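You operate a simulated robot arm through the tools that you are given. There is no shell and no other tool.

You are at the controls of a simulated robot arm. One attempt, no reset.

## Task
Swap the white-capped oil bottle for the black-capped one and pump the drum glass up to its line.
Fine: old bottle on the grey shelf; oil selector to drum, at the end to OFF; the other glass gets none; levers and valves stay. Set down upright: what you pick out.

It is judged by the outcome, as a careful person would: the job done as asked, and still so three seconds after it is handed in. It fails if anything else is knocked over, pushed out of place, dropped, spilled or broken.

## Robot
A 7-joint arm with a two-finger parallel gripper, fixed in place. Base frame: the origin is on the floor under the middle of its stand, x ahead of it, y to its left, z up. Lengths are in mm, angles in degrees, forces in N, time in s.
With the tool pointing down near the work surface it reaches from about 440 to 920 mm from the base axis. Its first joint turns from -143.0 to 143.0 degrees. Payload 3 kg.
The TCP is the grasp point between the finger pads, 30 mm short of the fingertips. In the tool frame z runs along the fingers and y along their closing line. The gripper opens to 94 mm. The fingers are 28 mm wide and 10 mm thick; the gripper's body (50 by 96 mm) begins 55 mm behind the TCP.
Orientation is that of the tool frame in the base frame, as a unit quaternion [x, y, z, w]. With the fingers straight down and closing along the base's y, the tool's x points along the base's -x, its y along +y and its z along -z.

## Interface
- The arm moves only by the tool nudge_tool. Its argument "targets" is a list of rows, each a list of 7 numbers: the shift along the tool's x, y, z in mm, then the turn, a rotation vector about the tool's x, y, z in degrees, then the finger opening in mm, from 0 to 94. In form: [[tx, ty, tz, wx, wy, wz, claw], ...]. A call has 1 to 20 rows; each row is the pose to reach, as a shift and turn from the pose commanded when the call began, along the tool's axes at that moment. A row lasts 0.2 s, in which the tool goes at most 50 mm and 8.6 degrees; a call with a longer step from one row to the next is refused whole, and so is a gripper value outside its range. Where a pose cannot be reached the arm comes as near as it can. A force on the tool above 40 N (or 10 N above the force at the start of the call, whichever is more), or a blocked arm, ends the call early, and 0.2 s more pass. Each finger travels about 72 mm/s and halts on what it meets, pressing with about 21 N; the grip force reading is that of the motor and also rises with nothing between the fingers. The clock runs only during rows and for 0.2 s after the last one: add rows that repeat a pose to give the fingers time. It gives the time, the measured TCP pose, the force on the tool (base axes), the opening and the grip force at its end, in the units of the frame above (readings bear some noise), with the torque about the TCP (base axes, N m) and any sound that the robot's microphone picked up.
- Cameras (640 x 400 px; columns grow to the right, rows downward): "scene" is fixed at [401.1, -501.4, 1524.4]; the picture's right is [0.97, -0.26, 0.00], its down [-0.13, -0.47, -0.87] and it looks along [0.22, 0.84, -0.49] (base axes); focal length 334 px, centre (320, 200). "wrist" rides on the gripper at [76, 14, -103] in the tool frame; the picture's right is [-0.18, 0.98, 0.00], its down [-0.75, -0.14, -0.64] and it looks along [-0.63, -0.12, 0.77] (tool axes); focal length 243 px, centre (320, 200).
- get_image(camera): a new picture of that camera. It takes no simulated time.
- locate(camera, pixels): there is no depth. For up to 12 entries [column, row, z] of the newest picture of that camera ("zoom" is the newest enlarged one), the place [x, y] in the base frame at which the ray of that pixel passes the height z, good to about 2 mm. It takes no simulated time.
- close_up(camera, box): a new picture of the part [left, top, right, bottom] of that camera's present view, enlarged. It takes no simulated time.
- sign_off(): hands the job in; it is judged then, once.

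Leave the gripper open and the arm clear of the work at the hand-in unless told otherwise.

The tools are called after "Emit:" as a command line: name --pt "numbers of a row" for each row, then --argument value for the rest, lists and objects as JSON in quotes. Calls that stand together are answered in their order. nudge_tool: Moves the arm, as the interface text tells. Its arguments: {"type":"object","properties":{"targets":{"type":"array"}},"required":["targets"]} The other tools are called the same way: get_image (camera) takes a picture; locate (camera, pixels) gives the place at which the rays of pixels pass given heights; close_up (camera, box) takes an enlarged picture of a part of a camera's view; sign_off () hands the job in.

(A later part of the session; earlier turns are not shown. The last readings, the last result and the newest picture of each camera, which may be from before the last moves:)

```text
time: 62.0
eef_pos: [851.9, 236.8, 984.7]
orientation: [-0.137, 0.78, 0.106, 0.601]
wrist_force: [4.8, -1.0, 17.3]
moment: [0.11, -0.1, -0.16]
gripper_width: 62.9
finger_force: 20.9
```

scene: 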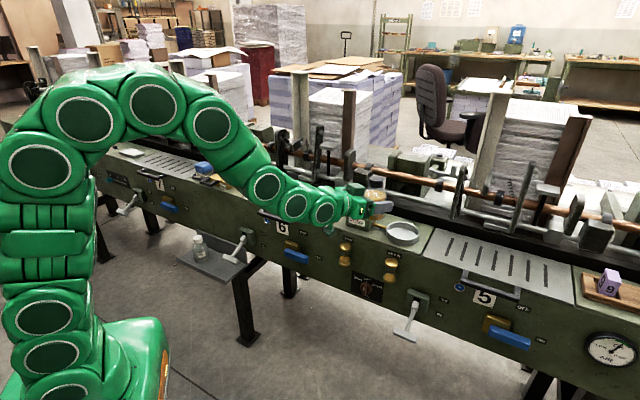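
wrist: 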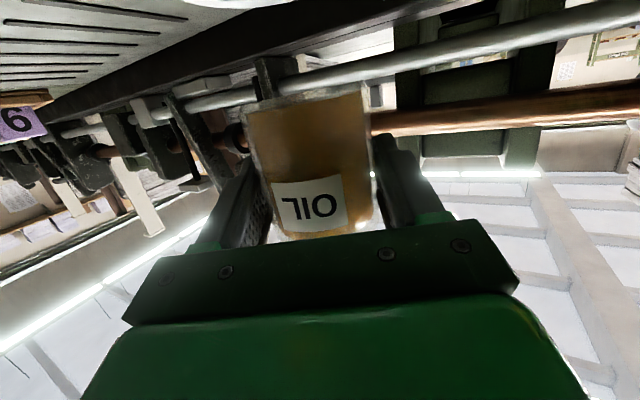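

Contact: 17 N upward at z≈985; the base rests on the cup floor. I'll ease 1 mm and open to 82 mm.

Emit:
nudge_tool --pt "-1.2 0 -0.3 0 0 0 40" --pt "-1.2 0 -0.3 0 0 0 65" --pt "-1.2 0 -0.3 0 0 0 82" --pt "-1.2 0 -0.3 0 0 0 82"

Emit:
close_up --camera "scene" --box '[370, 180, 440, 250]'

Emit:
get_image --camera "wrist"

```text
time: 63.0
eef_pos: [851.5, 237.4, 984.4]
orientation: [-0.137, 0.781, 0.106, 0.6]
wrist_force: [-0.4, -0.1, 0.0]
moment: [-0.01, 0.01, 0.02]
gripper_width: 82.0
finger_force: 0.0
```

```text
5.71 times, centred on (405, 215) of scene
```

zoom: 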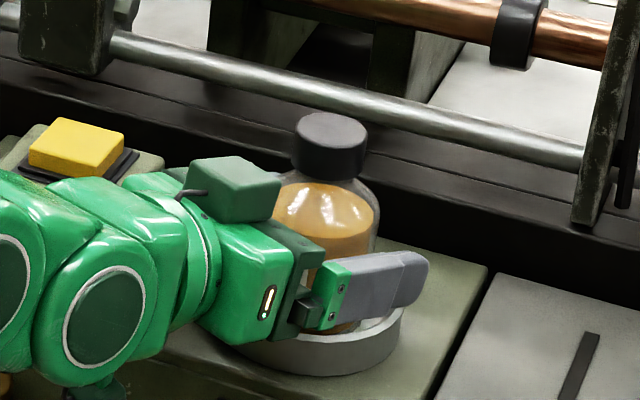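

```text
taken
```

wrist: 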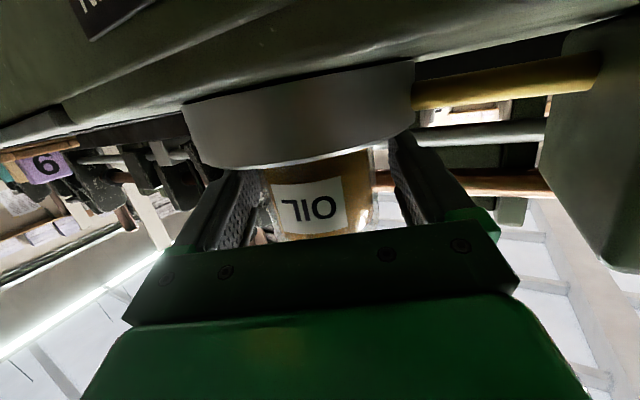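

Black-capped bottle stands in the cup. I draw the hand back along its axis by 170 mm.

Emit:
nudge_tool --pt "0 0 -15 0 0 0 82" --pt "0 0 -45 0 0 0 82" --pt "0 0 -80 0 0 0 82" --pt "0 0 -115 0 0 0 94" --pt "0 0 -150 0 0 0 94" --pt "0 0 -170 0 0 0 94" --pt "0 0 -170 0 0 0 94"

Emit:
close_up --camera "scene" --box '[320, 180, 440, 310]'

Emit:
get_image --camera "wrist"

```text
time: 64.6
eef_pos: [697.7, 181.6, 1028.5]
orientation: [-0.137, 0.781, 0.106, 0.6]
wrist_force: [0.0, -0.2, 0.3]
moment: [-0.01, -0.01, -0.01]
gripper_width: 93.8
finger_force: 0.0
```

```text
3.08 times, centred on (380, 245) of scene
```

zoom: 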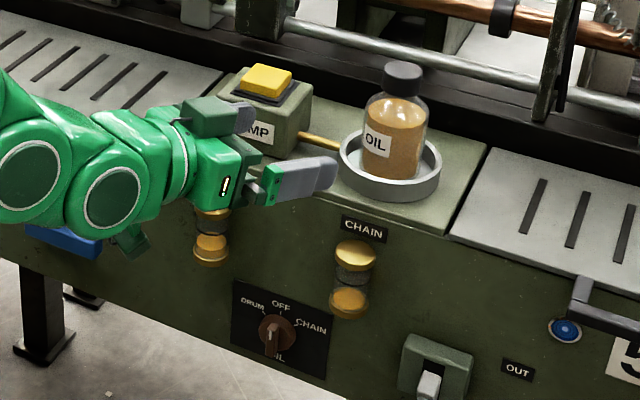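

```text
taken
```

wrist: 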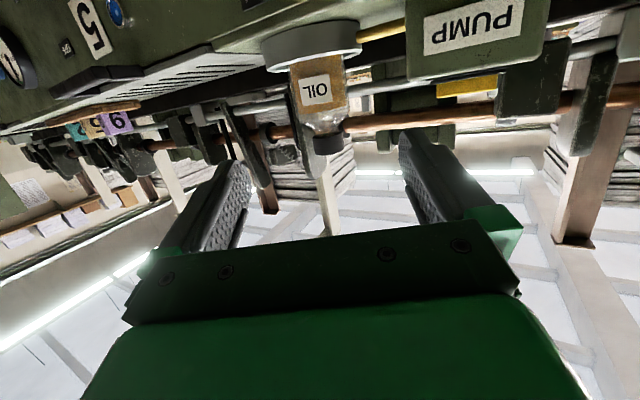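

The black-capped bottle stands upright in the cup, arm clear of it. Next the selector: by my estimate the knob is at about (756, 246, 739) on the front face, bar vertical (OFF). I'll bring the hand down in front of it and turn it horizontal (facing the panel squarely) for a look.

Emit:
nudge_tool --pt "20 -2.5 -8 -4 -2.4 -0.5 94" --pt "50 -5.5 -7 -8.3 -4.9 -1.1 94" --pt "85 -9 -6 -12.4 -7.4 -1.6 94" --pt "120 -12 -5 -16.6 -9.8 -2.2 94" --pt "145 -14.5 -4.6 -20.7 -12.3 -2.7 94" --pt "155 -15.3 -4.6 -24.86 -14.76 -3.27 94" --pt "155 -15.3 -4.6 -24.86 -14.76 -3.27 94"

Emit:
get_image --camera "wrist"

Emit:
get_image --camera "scene"

```text
time: 66.2
eef_pos: [659.6, 152.8, 879.9]
orientation: [-0.27, 0.652, 0.271, 0.655]
wrist_force: [0.0, -0.3, -0.4]
moment: [-0.02, -0.07, -0.01]
gripper_width: 93.9
finger_force: 0.1
out of reach, approached as far as the arm can: row 1, 2, 3
```

```text
taken
```

wrist: 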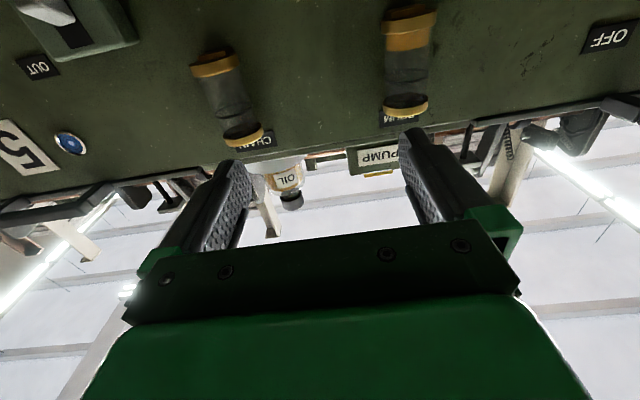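

```text
taken
```

scene: 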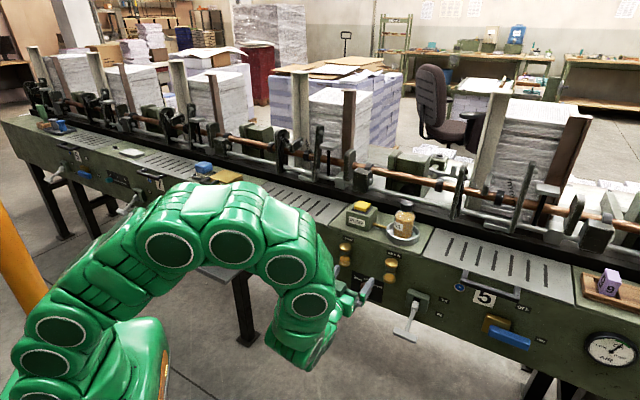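

Facing the panel squarely now. The wrist view shows the chain glass (230,100) and the drum glass (408,60). I'll lower 135 mm to the knob's height.

Emit:
nudge_tool --pt "27 0 0 0 0 0 94" --pt "54 0 0 0 0 0 94" --pt "81 0 0 0 0 0 94" --pt "108 0 0 0 0 0 94" --pt "135 0 0 0 0 0 94" --pt "135 0 0 0 0 0 94"

Emit:
get_image --camera "wrist"

Emit:
get_image --camera "scene"

```text
time: 67.6
eef_pos: [661.2, 152.1, 744.4]
orientation: [-0.27, 0.654, 0.27, 0.653]
wrist_force: [-0.1, -1.3, -0.3]
moment: [-0.02, 0.0, 0.01]
gripper_width: 94.0
finger_force: 0.0
```

```text
taken
```

wrist: 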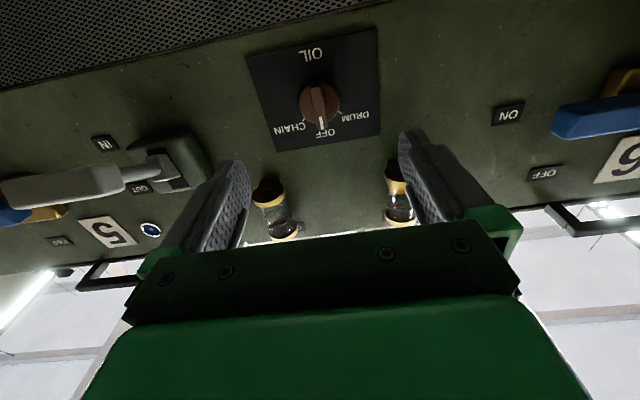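

```text
taken
```

scene: 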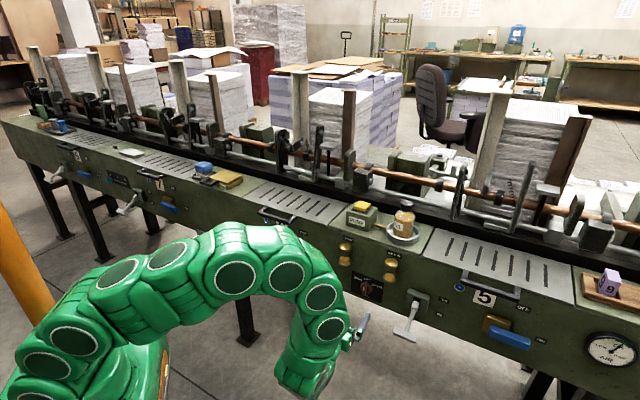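

The panel is in full view: knob at (320,105), pointing to OFF (upside-down image). Zooming in for geometry.

Emit:
close_up --camera "wrist" --box '[240, 20, 400, 160]'

Emit:
close_up --camera "scene" --box '[330, 225, 410, 305]'

```text
2.86 times, centred on (320, 90) of wrist
```

zoom: 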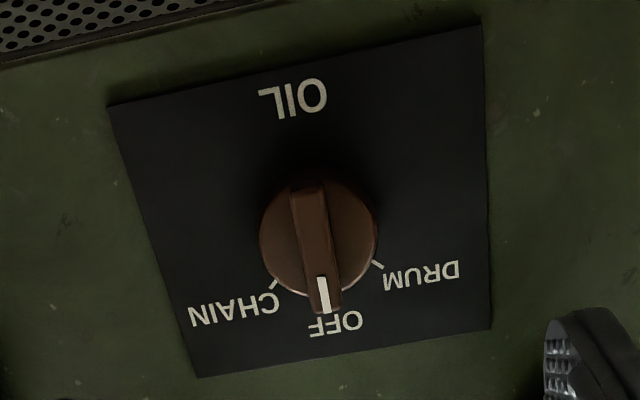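

```text
5.00 times, centred on (370, 265) of scene
```

zoom: 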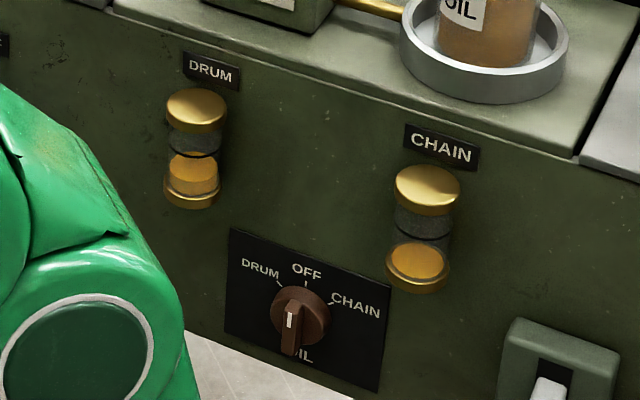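

I'll triangulate the panel corner and the knob centre with both cameras to pin down the face plane.

Emit:
locate --camera "wrist" --pixels '[[379.5, 134.8, 780], [379.5, 134.8, 785], [379.5, 134.8, 790], [276.9, 152, 780], [276.9, 152, 785], [276.9, 152, 790], [320, 104.7, 735], [320, 104.7, 740], [320, 104.7, 745]]'

Emit:
locate --camera "scene" --pixels '[[352, 270.6, 780], [352, 270.6, 785], [352, 270.6, 790], [384, 280.6, 780], [384, 280.6, 785], [384, 280.6, 790]]'

```text
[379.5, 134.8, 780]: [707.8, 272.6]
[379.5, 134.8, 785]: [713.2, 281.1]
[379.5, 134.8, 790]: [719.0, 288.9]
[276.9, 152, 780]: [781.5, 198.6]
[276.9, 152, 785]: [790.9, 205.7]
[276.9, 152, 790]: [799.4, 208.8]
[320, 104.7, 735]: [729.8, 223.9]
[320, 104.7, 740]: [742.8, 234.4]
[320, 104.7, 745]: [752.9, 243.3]
```

```text
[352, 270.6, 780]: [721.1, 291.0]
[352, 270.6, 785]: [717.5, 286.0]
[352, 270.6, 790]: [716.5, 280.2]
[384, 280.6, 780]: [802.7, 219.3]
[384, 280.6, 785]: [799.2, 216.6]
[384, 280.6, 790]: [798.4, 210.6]
```

The panel face is at n≈710, knob centre at u≈360, z≈742.5. Now the white mark (front of the bar) in both views to see how far the bar sticks out.

Emit:
close_up --camera "scene" --box '[350, 270, 390, 305]'

Emit:
close_up --camera "wrist" --box '[290, 70, 350, 140]'

```text
11.43 times, centred on (370, 288) of scene
```

zoom: 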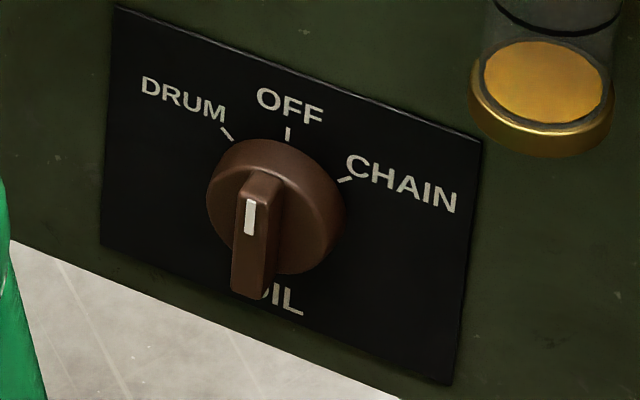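

```text
5.71 times, centred on (320, 105) of wrist
```

zoom: 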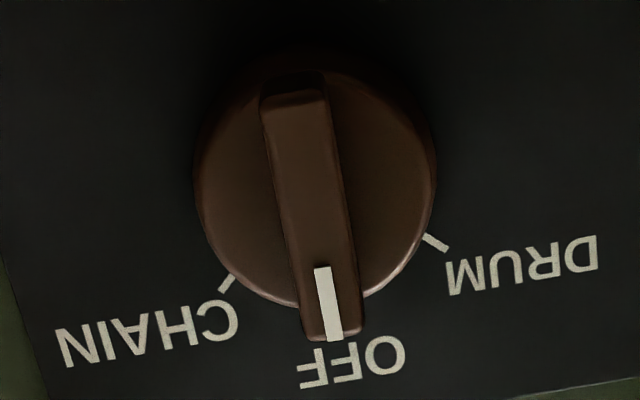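

Emit:
locate --camera "wrist" --pixels '[[321.4, 123, 750], [321.4, 123, 755], [321.4, 123, 760]]'

Emit:
locate --camera "scene" --pixels '[[363.9, 289.5, 750], [363.9, 289.5, 755], [363.9, 289.5, 760]]'

```text
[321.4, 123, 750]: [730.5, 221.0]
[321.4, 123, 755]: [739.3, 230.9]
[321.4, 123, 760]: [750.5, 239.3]
```

```text
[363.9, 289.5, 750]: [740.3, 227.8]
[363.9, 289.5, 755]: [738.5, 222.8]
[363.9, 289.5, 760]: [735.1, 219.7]
```

The white mark is at n≈681, so the bar sticks out about 29 mm from the panel; DRUM and CHAIN ticks are about ±50° from OFF. I'll advance 85 mm with the fingers opened 44 mm to straddle the bar, tips just short of the round base.

Emit:
nudge_tool --pt "0.6 -0.3 15 0 0 0 70" --pt "1.2 -0.6 35 0 0 0 50" --pt "1.9 -1 55 0 0 0 44" --pt "1.9 -1 70 0 0 0 44" --pt "1.9 -1 80 0 0 0 44" --pt "1.9 -1 85 0 0 0 44" --pt "1.9 -1 85 0 0 0 44"

Emit:
get_image --camera "wrist"

Emit:
close_up --camera "scene" --box '[340, 250, 420, 330]'

```text
time: 69.2
eef_pos: [721.0, 210.9, 742.9]
orientation: [-0.27, 0.653, 0.271, 0.654]
wrist_force: [-0.1, -0.3, -0.1]
moment: [0.05, 0.03, 0.0]
gripper_width: 44.2
finger_force: 0.1
```

```text
taken
```

wrist: 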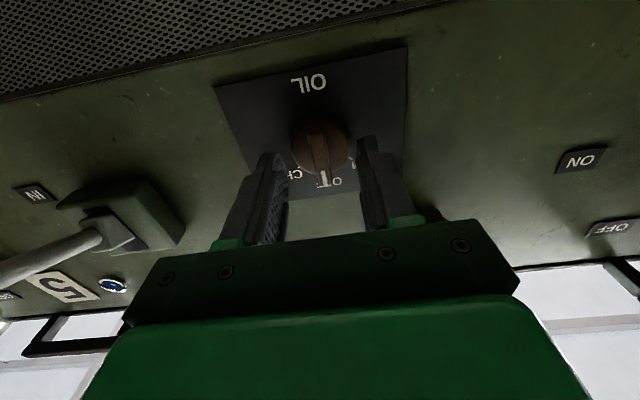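

```text
5.00 times, centred on (380, 290) of scene
```

zoom: 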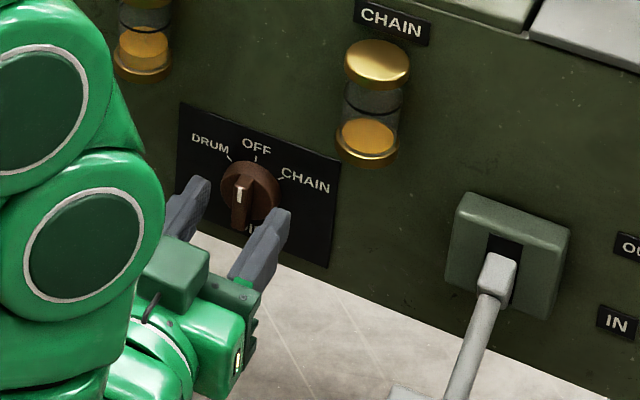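

Fingers straddle the bar, centred at about x=322 in the wrist view. I'll go 3 mm further in and close on the bar.

Emit:
nudge_tool --pt "0 0 1.5 0 0 0 44" --pt "0 0 3 0 0 0 44" --pt "0 0 3 0 0 0 25" --pt "0 0 3 0 0 0 6" --pt "0 0 3 0 0 0 6" --pt "0 0 3 0 0 0 6"

Emit:
get_image --camera "wrist"

Emit:
close_up --camera "scene" --box '[340, 250, 420, 330]'

```text
time: 70.6
eef_pos: [724.1, 214.7, 743.5]
orientation: [-0.271, 0.653, 0.271, 0.654]
wrist_force: [-8.4, 4.2, 2.8]
moment: [0.11, -0.08, 0.21]
gripper_width: 9.6
finger_force: 43.2
```

```text
taken
```

wrist: 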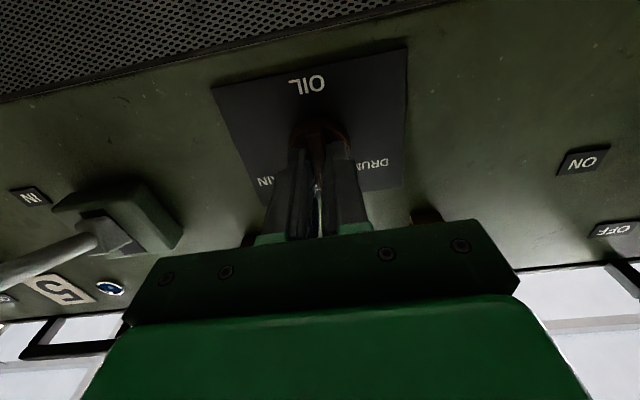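

```text
5.00 times, centred on (380, 290) of scene
```

zoom: 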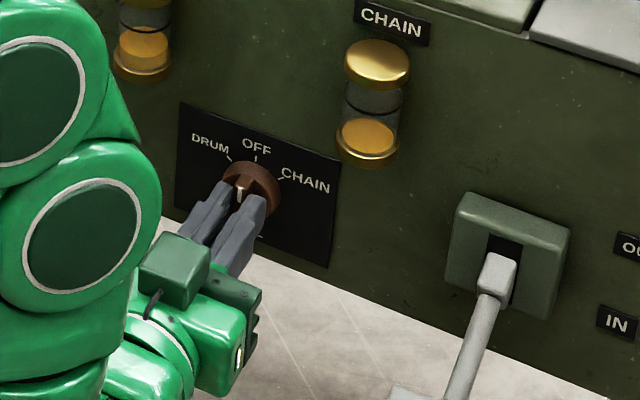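

Bar is gripped (9.6 mm). There's a small sideways load of 9 N, so I'll shift 0.9 mm to relax and turn counter-clockwise (toward DRUM) about the knob axis by 26° first.

Emit:
nudge_tool --pt "0 0.9 0 0 0 0 6" --pt "0 0.9 0 0 0 -6.5 6" --pt "0 0.9 0 0 0 -13 6" --pt "0 0.9 0 0 0 -19.5 6" --pt "0 0.9 0 0 0 -26 6"

Emit:
get_image --camera "wrist"

Emit:
close_up --camera "scene" --box '[340, 250, 420, 330]'

```text
time: 71.8
eef_pos: [722.8, 213.6, 742.6]
orientation: [-0.411, 0.574, 0.116, 0.698]
wrist_force: [-4.8, 2.3, 2.8]
moment: [0.84, -0.83, 0.69]
gripper_width: 9.9
finger_force: 43.7
```

```text
taken
```

wrist: 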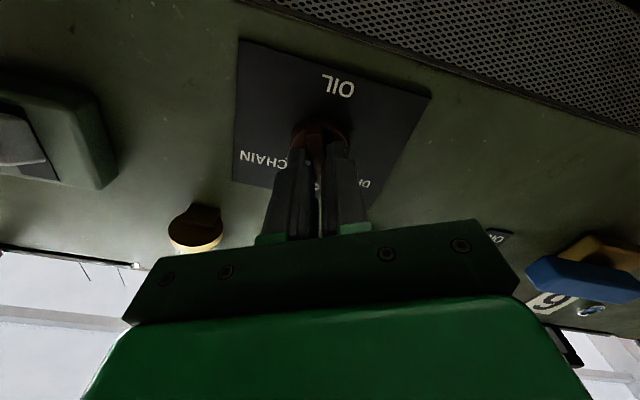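

```text
5.00 times, centred on (380, 290) of scene
```

zoom: 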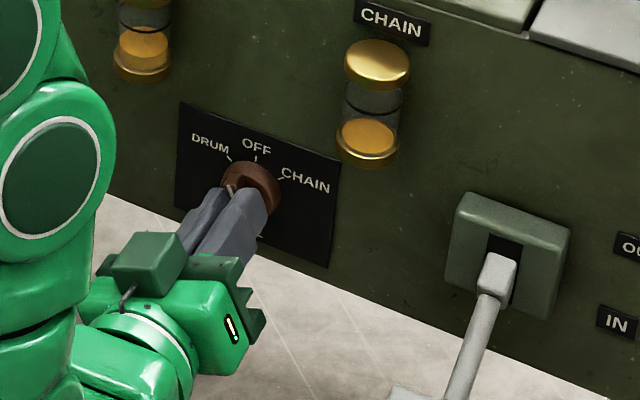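

The white mark moves toward DRUM, forces small. I'll turn 24° further.

Emit:
nudge_tool --pt "0 0 0 0 0 -6 6" --pt "0 0 0 0 0 -12 6" --pt "0 0 0 0 0 -18 6" --pt "0 0 0 0 0 -24 6" --pt "0 0 0 0 0 -24 6"

Emit:
get_image --camera "wrist"

Emit:
close_up --camera "scene" --box '[350, 270, 390, 305]'

```text
time: 73.0
eef_pos: [722.9, 213.9, 742.3]
orientation: [-0.521, 0.478, -0.031, 0.707]
wrist_force: [-4.8, 13.9, -3.9]
moment: [0.27, -0.24, 0.81]
gripper_width: 9.9
finger_force: 43.4
```

```text
taken
```

wrist: 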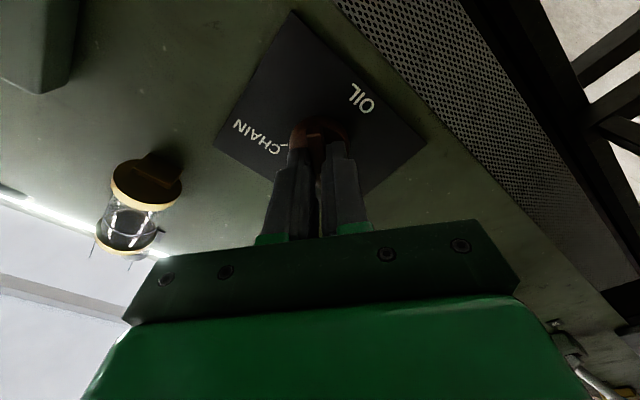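

```text
11.43 times, centred on (370, 288) of scene
```

zoom: 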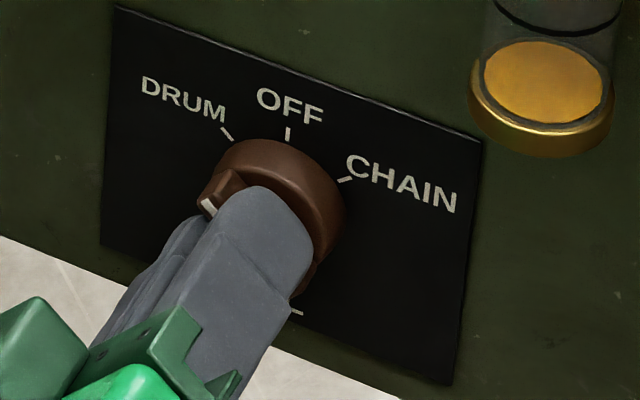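

The bar now points to upper-left, around the DRUM tick. I'll release (open), draw back 60 mm and look.

Emit:
nudge_tool --pt "0 0 0 0 0 0 25" --pt "0 0 0 0 0 0 44" --pt "0 0 0 0 0 0 44" --pt "0 0 -20 0 0 0 44" --pt "0 0 -50 0 0 0 60" --pt "0 0 -80 0 0 0 60" --pt "0 0 -80 0 0 0 60"

Emit:
get_image --camera "wrist"

Emit:
close_up --camera "scene" --box '[350, 270, 390, 305]'

```text
time: 74.6
eef_pos: [667.1, 158.2, 743.4]
orientation: [-0.521, 0.477, -0.03, 0.707]
wrist_force: [0.8, -0.5, 1.0]
moment: [0.03, -0.04, -0.01]
gripper_width: 60.1
finger_force: 0.0
```

```text
taken
```

wrist: 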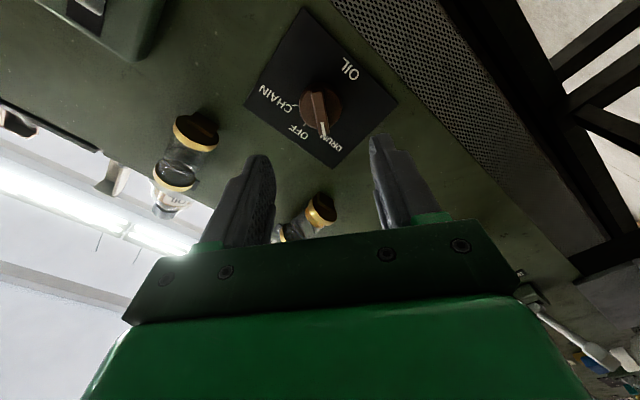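

```text
11.43 times, centred on (370, 288) of scene
```

zoom: 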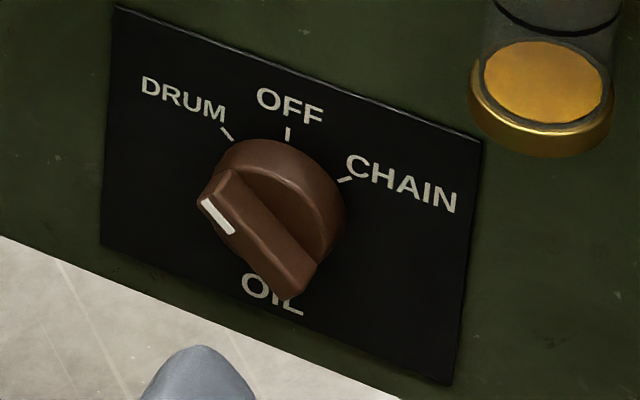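

Emit:
close_up --camera "wrist" --box '[270, 50, 380, 160]'

```text
3.64 times, centred on (325, 105) of wrist
```

zoom: 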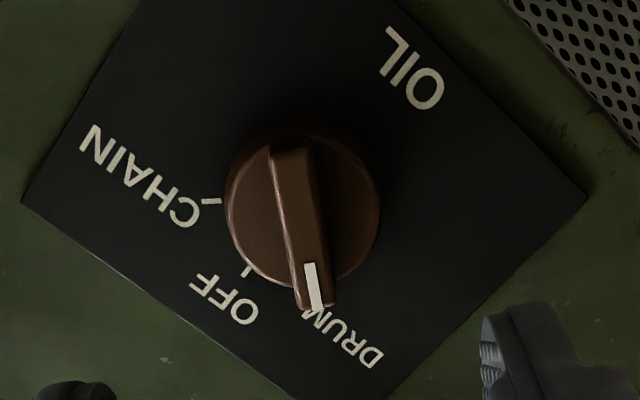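

The bar points at the DRUM tick (its end now covers it, as it covered OFF before). Next the pump button. I'll go up 250 mm in front of the machine while rolling the hand back level.

Emit:
nudge_tool --pt "-18 -22 -19.5 0 0 7.1 60" --pt "-41 -49 -19.5 0 0 14.3 60" --pt "-65 -77 -19.5 0 0 21.4 40" --pt "-89 -106 -19.5 0 0 28.6 20" --pt "-113 -134 -19.5 0 0 35.7 0" --pt "-137 -163 -19.5 0 0 42.9 0" --pt "-160.8 -191.3 -19.5 0 0 50 0" --pt "-160.8 -191.3 -19.5 0 0 50 0"

Emit:
close_up --camera "scene" --box '[320, 190, 420, 300]'

```text
time: 76.4
eef_pos: [651.0, 144.1, 993.2]
orientation: [-0.27, 0.652, 0.272, 0.654]
wrist_force: [0.1, -0.5, -0.1]
moment: [0.03, 0.0, 0.0]
gripper_width: 0.1
finger_force: 21.1
```

```text
3.64 times, centred on (370, 245) of scene
```

zoom: 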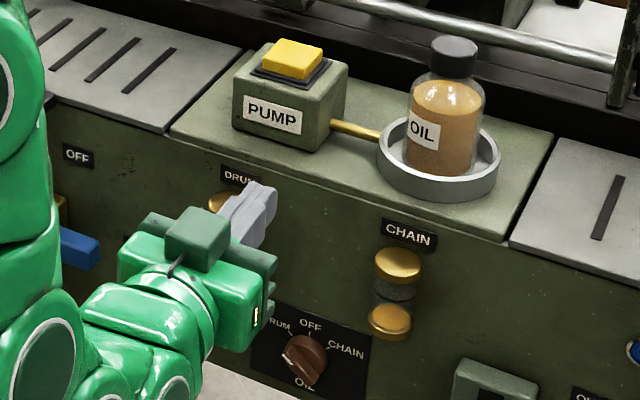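

Hand level at (651, 144, 993), fingers closed. The yellow button's top centre is about (755, 331, 1000). I'll rise to z≈1130 and tilt the fingers down (30° from vertical), stopping short of the pump.

Emit:
nudge_tool --pt "-25 5 5 2.4 7.4 1.4 0" --pt "-55 12 15 4.8 14.8 2.7 0" --pt "-85 20 35 7.1 22.2 4.1 0" --pt "-112 32 58 9.5 29.7 5.5 0" --pt "-130 45 82 11.9 37.1 6.9 0" --pt "-137 58 104 14.3 44.5 8.2 0" --pt "-137 69 122 16.7 51.9 9.6 0" --pt "-137 75.7 130.8 19.04 59.3 10.99 0" --pt "-137 75.7 130.8 19.04 59.3 10.99 0"

Emit:
get_image --camera "wrist"

Emit:
get_image --camera "scene"

```text
time: 78.4
eef_pos: [690.7, 289.1, 1130.1]
orientation: [-0.2, 0.945, 0.055, 0.254]
wrist_force: [-0.1, -0.3, 0.2]
moment: [0.0, 0.03, 0.01]
gripper_width: 0.0
finger_force: 21.2
```

```text
taken
```

wrist: 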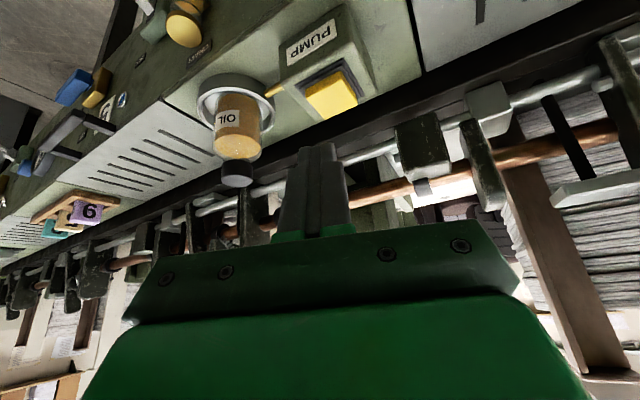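

```text
taken
```

scene: 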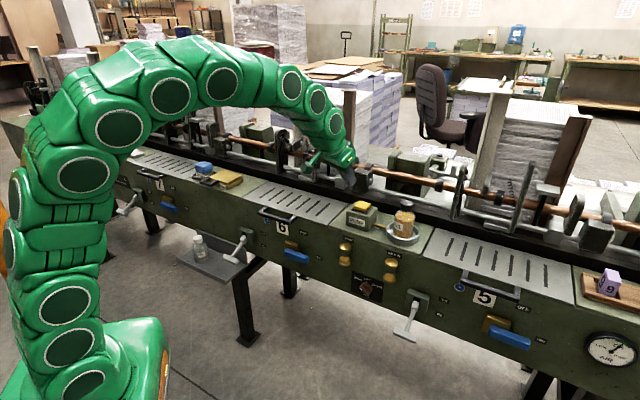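

The button is at (332,95) in the wrist view; the drum glass is visible in the scene view. I'll refine the button's position and get a baseline picture of the glasses.

Emit:
close_up --camera "wrist" --box '[270, 20, 390, 130]'

Emit:
close_up --camera "scene" --box '[335, 195, 380, 235]'

Emit:
close_up --camera "scene" --box '[330, 235, 410, 290]'

```text
3.64 times, centred on (330, 75) of wrist
```

zoom: 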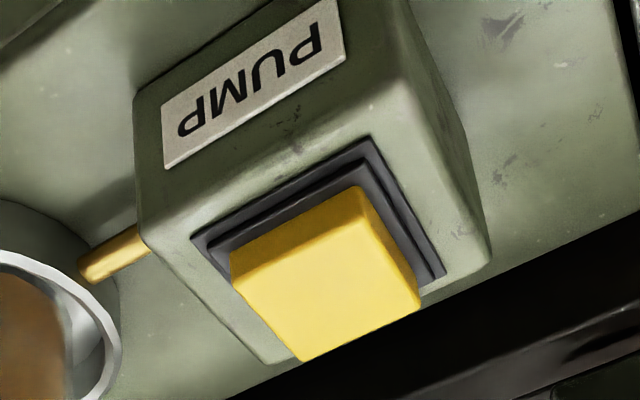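

```text
10.00 times, centred on (358, 215) of scene
```

zoom: 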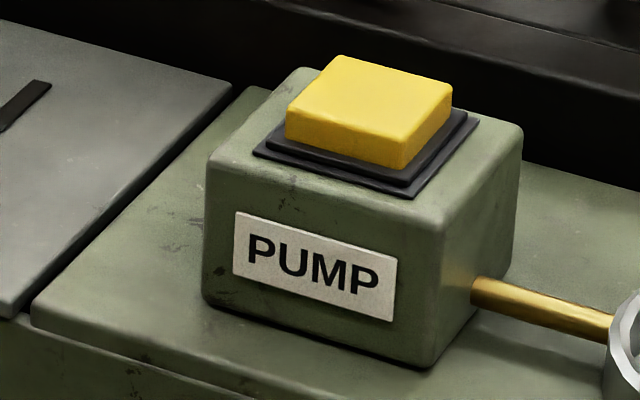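

```text
7.27 times, centred on (370, 262) of scene
```

zoom: 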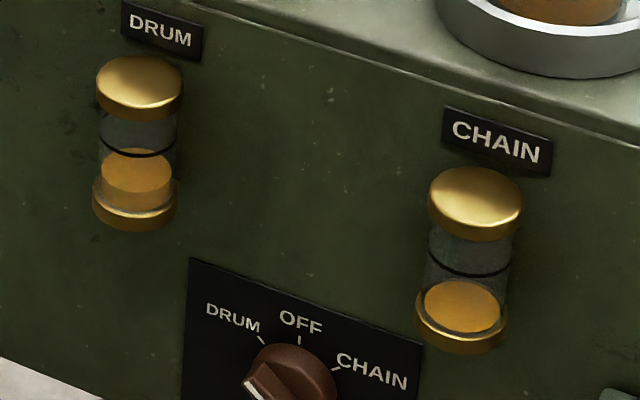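

Emit:
locate --camera "wrist" --pixels '[[332.2, 98.4, 990], [332.2, 98.4, 995], [332.2, 98.4, 1000], [332.2, 98.4, 1005]]'

Emit:
locate --camera "scene" --pixels '[[363.1, 205, 990], [363.1, 205, 995], [363.1, 205, 1000], [363.1, 205, 1005]]'

```text
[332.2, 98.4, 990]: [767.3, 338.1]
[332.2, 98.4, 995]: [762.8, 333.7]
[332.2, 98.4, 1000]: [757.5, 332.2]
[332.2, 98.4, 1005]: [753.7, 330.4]
```

```text
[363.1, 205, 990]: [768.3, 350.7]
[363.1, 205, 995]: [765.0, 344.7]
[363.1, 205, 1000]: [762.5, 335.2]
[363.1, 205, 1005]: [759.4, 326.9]
```

Button top centre ≈ (758, 332, 1002). I'll bring the closed fingertips to about 22 mm above it.

Emit:
nudge_tool --pt "-8 4 33 0 0 0 0" --pt "-16 8 67 0 0 0 0" --pt "-23.9 11.8 100.4 0 0 0 0" --pt "-23.9 11.8 100.4 0 0 0 0"

Emit:
get_image --camera "wrist"

Emit:
close_up --camera "scene" --box '[320, 170, 420, 270]'

```text
time: 79.4
eef_pos: [751.3, 327.7, 1055.2]
orientation: [-0.201, 0.945, 0.054, 0.254]
wrist_force: [-0.1, -0.2, -0.8]
moment: [0.0, 0.01, 0.01]
gripper_width: 0.1
finger_force: 20.8
```

```text
taken
```

wrist: 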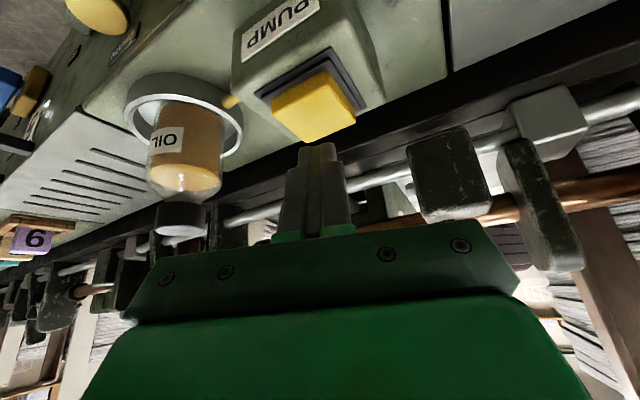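

```text
4.00 times, centred on (370, 220) of scene
```

zoom: 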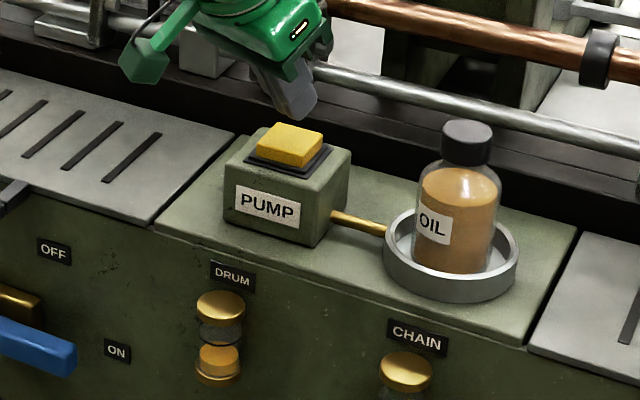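

The fingertip is right above the button. I'll lower in steps and feel for contact.

Emit:
nudge_tool --pt "4 0 6.9 0 0 0 0" --pt "8 0 13.9 0 0 0 0" --pt "10 0 17.3 0 0 0 0" --pt "11 0 19.1 0 0 0 0"

Emit:
close_up --camera "scene" --box '[330, 180, 400, 270]'

```text
time: 80.4
eef_pos: [751.7, 328.9, 1034.1]
orientation: [-0.201, 0.944, 0.054, 0.255]
wrist_force: [1.8, 0.4, 5.2]
moment: [-0.02, -0.04, 0.01]
gripper_width: 0.0
finger_force: 20.3
heard: click
```

```text
4.44 times, centred on (365, 225) of scene
```

zoom: 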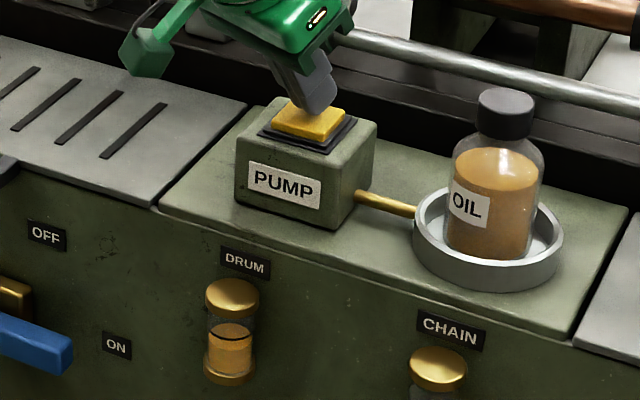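

A click, 5 N – the button was pressed, and the drum level rose. I'll zoom on the drum glass right away (no simulated time passes).

Emit:
close_up --camera "scene" --box '[332, 232, 362, 264]'

Emit:
close_up --camera "scene" --box '[330, 235, 410, 290]'

```text
12.50 times, centred on (347, 248) of scene
```

zoom: 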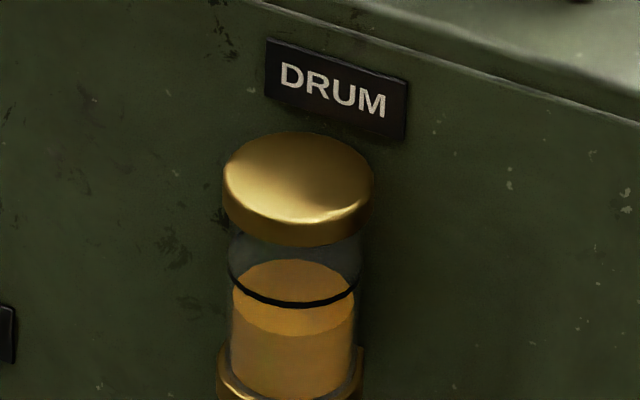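

```text
7.27 times, centred on (370, 262) of scene
```

zoom: 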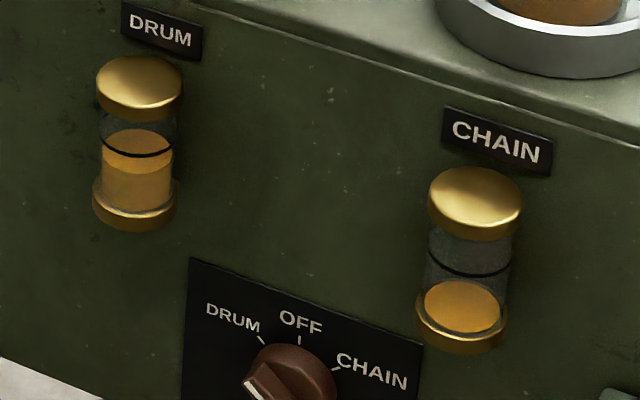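

Level rose about 10 mm; its front edge (y≈333 in zoom) is still below the line (y≈305). I'll release the button now and check whether the level settles.

Emit:
nudge_tool --pt "-3 0 -5.2 0 0 0 0" --pt "-7 0 -12.1 0 0 0 0" --pt "-7 0 -12.1 0 0 0 0"

Emit:
close_up --camera "scene" --box '[332, 232, 362, 264]'

Emit:
close_up --camera "scene" --box '[330, 180, 400, 270]'

```text
time: 81.2
eef_pos: [749.6, 329.0, 1047.2]
orientation: [-0.2, 0.945, 0.055, 0.254]
wrist_force: [-1.8, -1.2, -0.2]
moment: [0.02, -0.01, 0.01]
gripper_width: 0.1
finger_force: 20.7
```

```text
12.50 times, centred on (347, 248) of scene
```

zoom: 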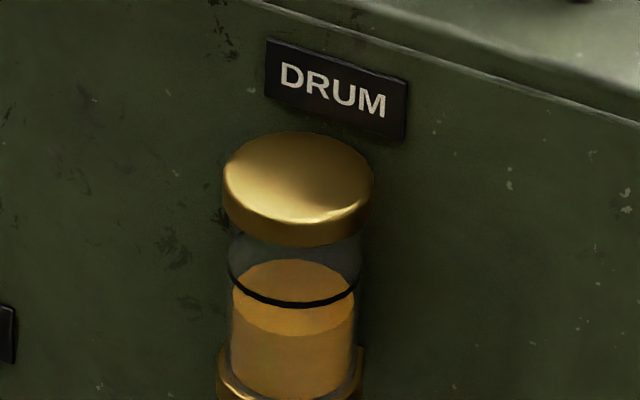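

```text
4.44 times, centred on (365, 225) of scene
```

zoom: 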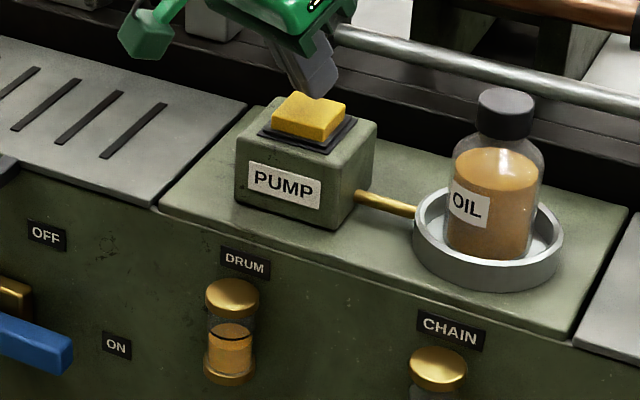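

The level is stable after release: one stroke gave ~10 mm, and ~9 mm remain to the line. One more identical stroke.

Emit:
nudge_tool --pt "3 0 5.2 0 0 0 0" --pt "6 0 10.4 0 0 0 0" --pt "7 0 12.1 0 0 0 0"

Emit:
close_up --camera "scene" --box '[332, 232, 362, 264]'

```text
time: 82.0
eef_pos: [750.4, 329.3, 1035.4]
orientation: [-0.2, 0.945, 0.053, 0.255]
wrist_force: [1.2, -2.5, 4.3]
moment: [0.04, -0.05, -0.02]
gripper_width: 0.0
finger_force: 20.8
heard: click
```

```text
12.50 times, centred on (347, 248) of scene
```

zoom: 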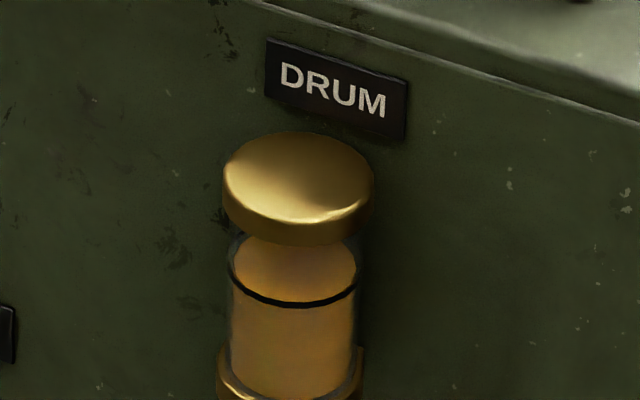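

The surface's front edge now coincides with the black ring. I'll release (no extra stroke) and verify with a tighter zoom, also the chain glass.

Emit:
nudge_tool --pt "-4 0 -6.9 0 0 0 0" --pt "-12 0 -20.8 0 0 0 0" --pt "-25 0 -43.3 0 0 0 0" --pt "-25 0 -43.3 0 0 0 0"

Emit:
close_up --camera "scene" --box '[338, 246, 358, 266]'

Emit:
close_up --camera "scene" --box '[330, 235, 410, 290]'

```text
time: 83.0
eef_pos: [751.2, 328.8, 1084.5]
orientation: [-0.2, 0.945, 0.055, 0.254]
wrist_force: [-0.5, 0.4, 1.1]
moment: [-0.02, 0.04, 0.03]
gripper_width: 0.0
finger_force: 21.3
```

```text
16.00 times, centred on (348, 256) of scene
```

zoom: 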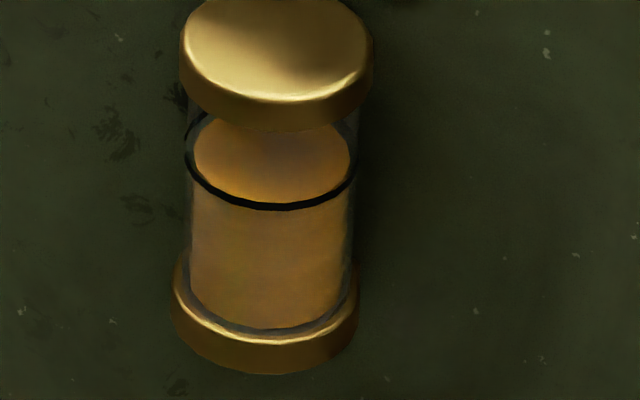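

```text
7.27 times, centred on (370, 262) of scene
```

zoom: 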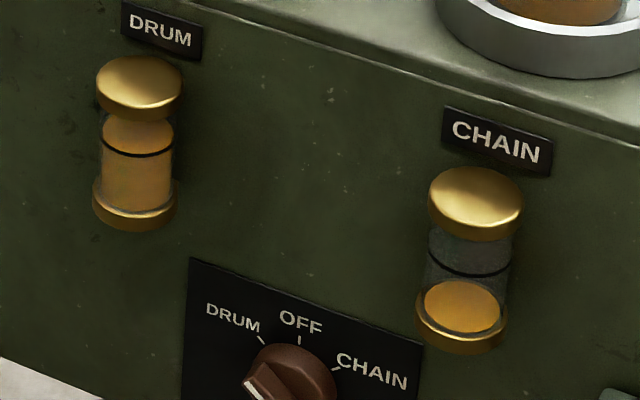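

The surface sits on the line; chain glass unchanged. Now back to the selector: I retrace my path – up, back out, hand turning horizontal in front of the panel.

Emit:
nudge_tool --pt "19.8 -6.1 -36.8 0 0 0 0" --pt "39.1 -11.8 -75.1 0 0 0 0" --pt "44.3 -20.2 -78.1 -2.38 -7.41 -1.37 0" --pt "55.4 -36.9 -84.6 -4.76 -14.83 -2.75 0" --pt "72.7 -57 -86.4 -7.14 -22.24 -4.12 0" --pt "97.1 -77.7 -79.7 -9.52 -29.65 -5.5 0" --pt "125.4 -97.1 -64.9 -11.9 -37.06 -6.87 0" --pt "154.1 -111.7 -46.8 -14.28 -44.48 -8.24 0" --pt "175 -121.8 -24.3 -16.66 -51.89 -9.62 0" --pt "190 -128.3 -4 -19.04 -59.3 -10.99 0" --pt "190 -128.3 -4 -19.04 -59.3 -10.99 0"

Emit:
get_image --camera "scene"

Emit:
get_image --camera "wrist"

```text
time: 85.4
eef_pos: [651.5, 143.1, 991.5]
orientation: [-0.271, 0.652, 0.272, 0.654]
wrist_force: [0.3, 0.9, 0.2]
moment: [0.03, 0.01, -0.04]
gripper_width: 0.0
finger_force: 21.4
```

```text
taken
```

scene: 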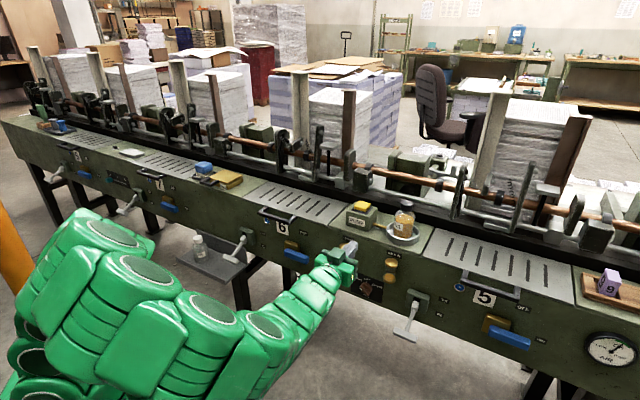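

```text
taken
```

wrist: 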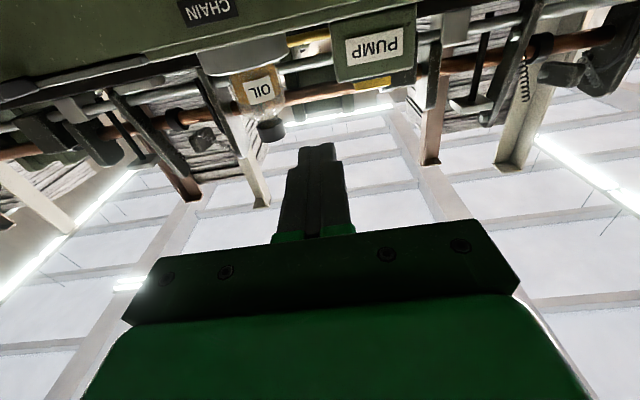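

Back at (651, 143, 991), hand horizontal. Now down 249 mm to knob height while rolling −50° to match the bar; opening the fingers.

Emit:
nudge_tool --pt "30 0 0 0 0 -7.1 0" --pt "66 0 3 0 0 -14.3 10" --pt "103 0 6 0 0 -21.4 30" --pt "140 0 9 0 0 -28.6 44" --pt "177 0 12 0 0 -35.7 44" --pt "214 0 15 0 0 -42.9 44" --pt "249 0 20 0 0 -50 44" --pt "249 0 20 0 0 -50 44"

Emit:
get_image --camera "wrist"

Emit:
get_image --camera "scene"

```text
time: 87.2
eef_pos: [665.8, 157.6, 742.5]
orientation: [-0.522, 0.476, -0.032, 0.707]
wrist_force: [0.4, 0.5, 0.3]
moment: [0.03, 0.0, 0.0]
gripper_width: 44.2
finger_force: 0.2
```

```text
taken
```

wrist: 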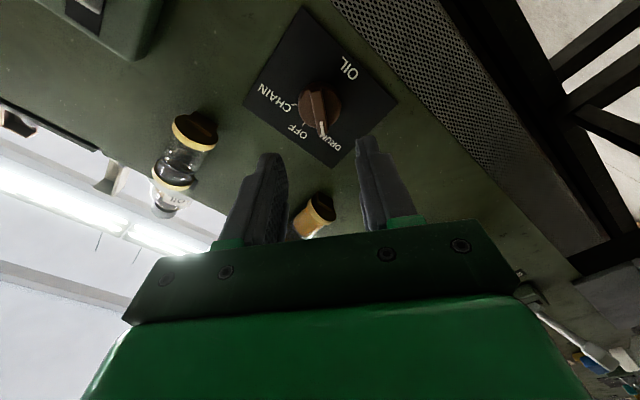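

```text
taken
```

scene: 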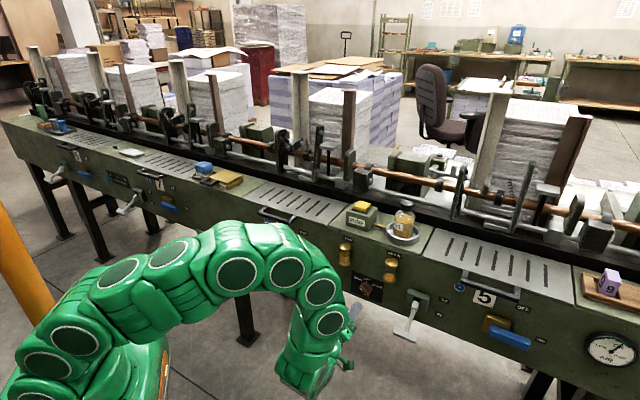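

The bar is aligned between the opened fingers. I'll advance 80 mm and grip it.

Emit:
nudge_tool --pt "0 0 25 0 0 0 44" --pt "0 0 50 0 0 0 44" --pt "0 0 68 0 0 0 44" --pt "0 0 76 0 0 0 44" --pt "0 0 80 0 0 0 44" --pt "0 0 80 0 0 0 44"

Emit:
get_image --camera "wrist"

Emit:
close_up --camera "scene" --box '[345, 265, 395, 310]'

```text
time: 88.6
eef_pos: [722.3, 215.7, 743.5]
orientation: [-0.52, 0.478, -0.031, 0.707]
wrist_force: [-0.8, 0.8, -0.9]
moment: [0.01, -0.03, -0.02]
gripper_width: 44.0
finger_force: 0.0
```

```text
taken
```

wrist: 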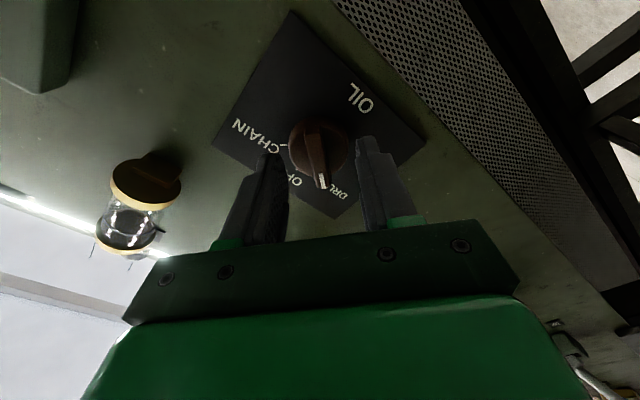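

```text
8.89 times, centred on (370, 288) of scene
```

zoom: 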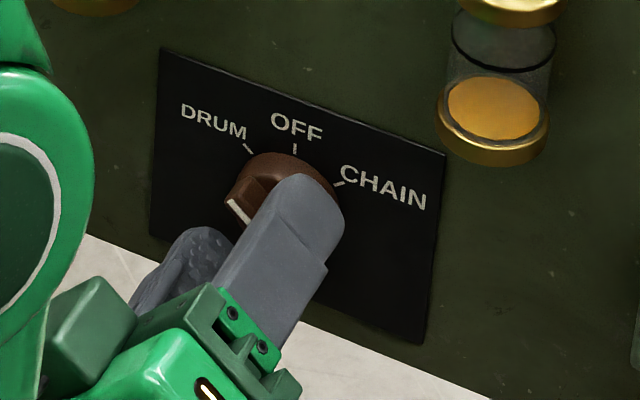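

Fingers straddle the bar with no contact. Closing.

Emit:
nudge_tool --pt "0 0 0 0 0 0 25" --pt "0 0 0 0 0 0 6" --pt "0 0 0 0 0 0 6" --pt "0 0 0 0 0 0 6"

```text
time: 89.6
eef_pos: [721.8, 214.9, 743.0]
orientation: [-0.52, 0.477, -0.03, 0.708]
wrist_force: [6.0, -2.6, 7.2]
moment: [0.36, -0.33, 0.2]
gripper_width: 9.8
finger_force: 43.9
```

Gripped (9.8 mm). Turning back clockwise by 50° to OFF, with a 0.9 mm relaxing shift.

Emit:
nudge_tool --pt "0 -0.9 0 0 0 3 6" --pt "0 -0.9 0 0 0 10 6" --pt "0 -0.9 0 0 0 17.5 6" --pt "0 -0.9 0 0 0 25 6" --pt "0 -0.9 0 0 0 32.5 6" --pt "0 -0.9 0 0 0 40 6" --pt "0 -0.9 0 0 0 46 6" --pt "0 -0.9 0 0 0 50 6" --pt "0 -0.9 0 0 0 50 6"

Emit:
get_image --camera "wrist"

Emit:
close_up --camera "scene" --box '[345, 265, 395, 310]'

```text
time: 91.6
eef_pos: [722.8, 213.7, 744.4]
orientation: [-0.27, 0.653, 0.27, 0.654]
wrist_force: [12.5, -16.4, 2.3]
moment: [-0.91, 0.86, -0.51]
gripper_width: 9.8
finger_force: 43.3
```

```text
taken
```

wrist: 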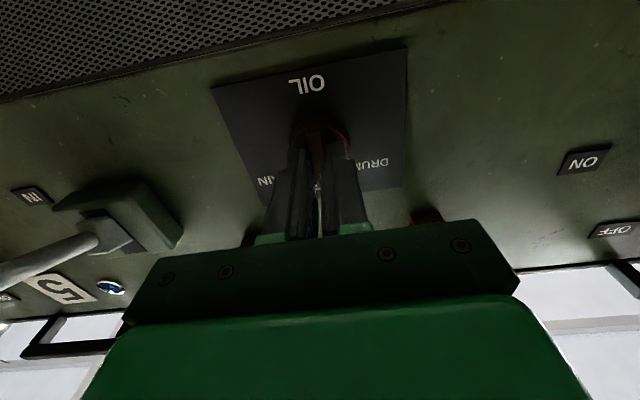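

```text
8.89 times, centred on (370, 288) of scene
```

zoom: 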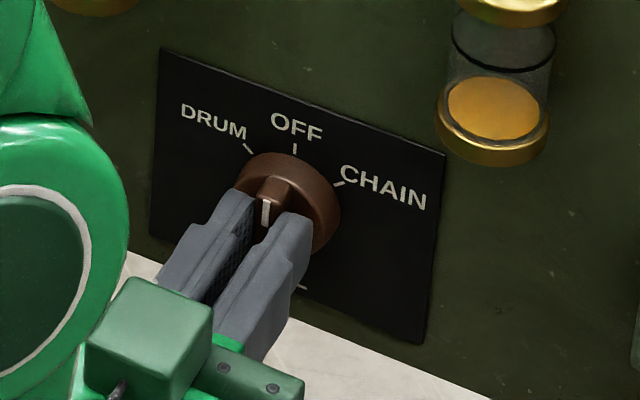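

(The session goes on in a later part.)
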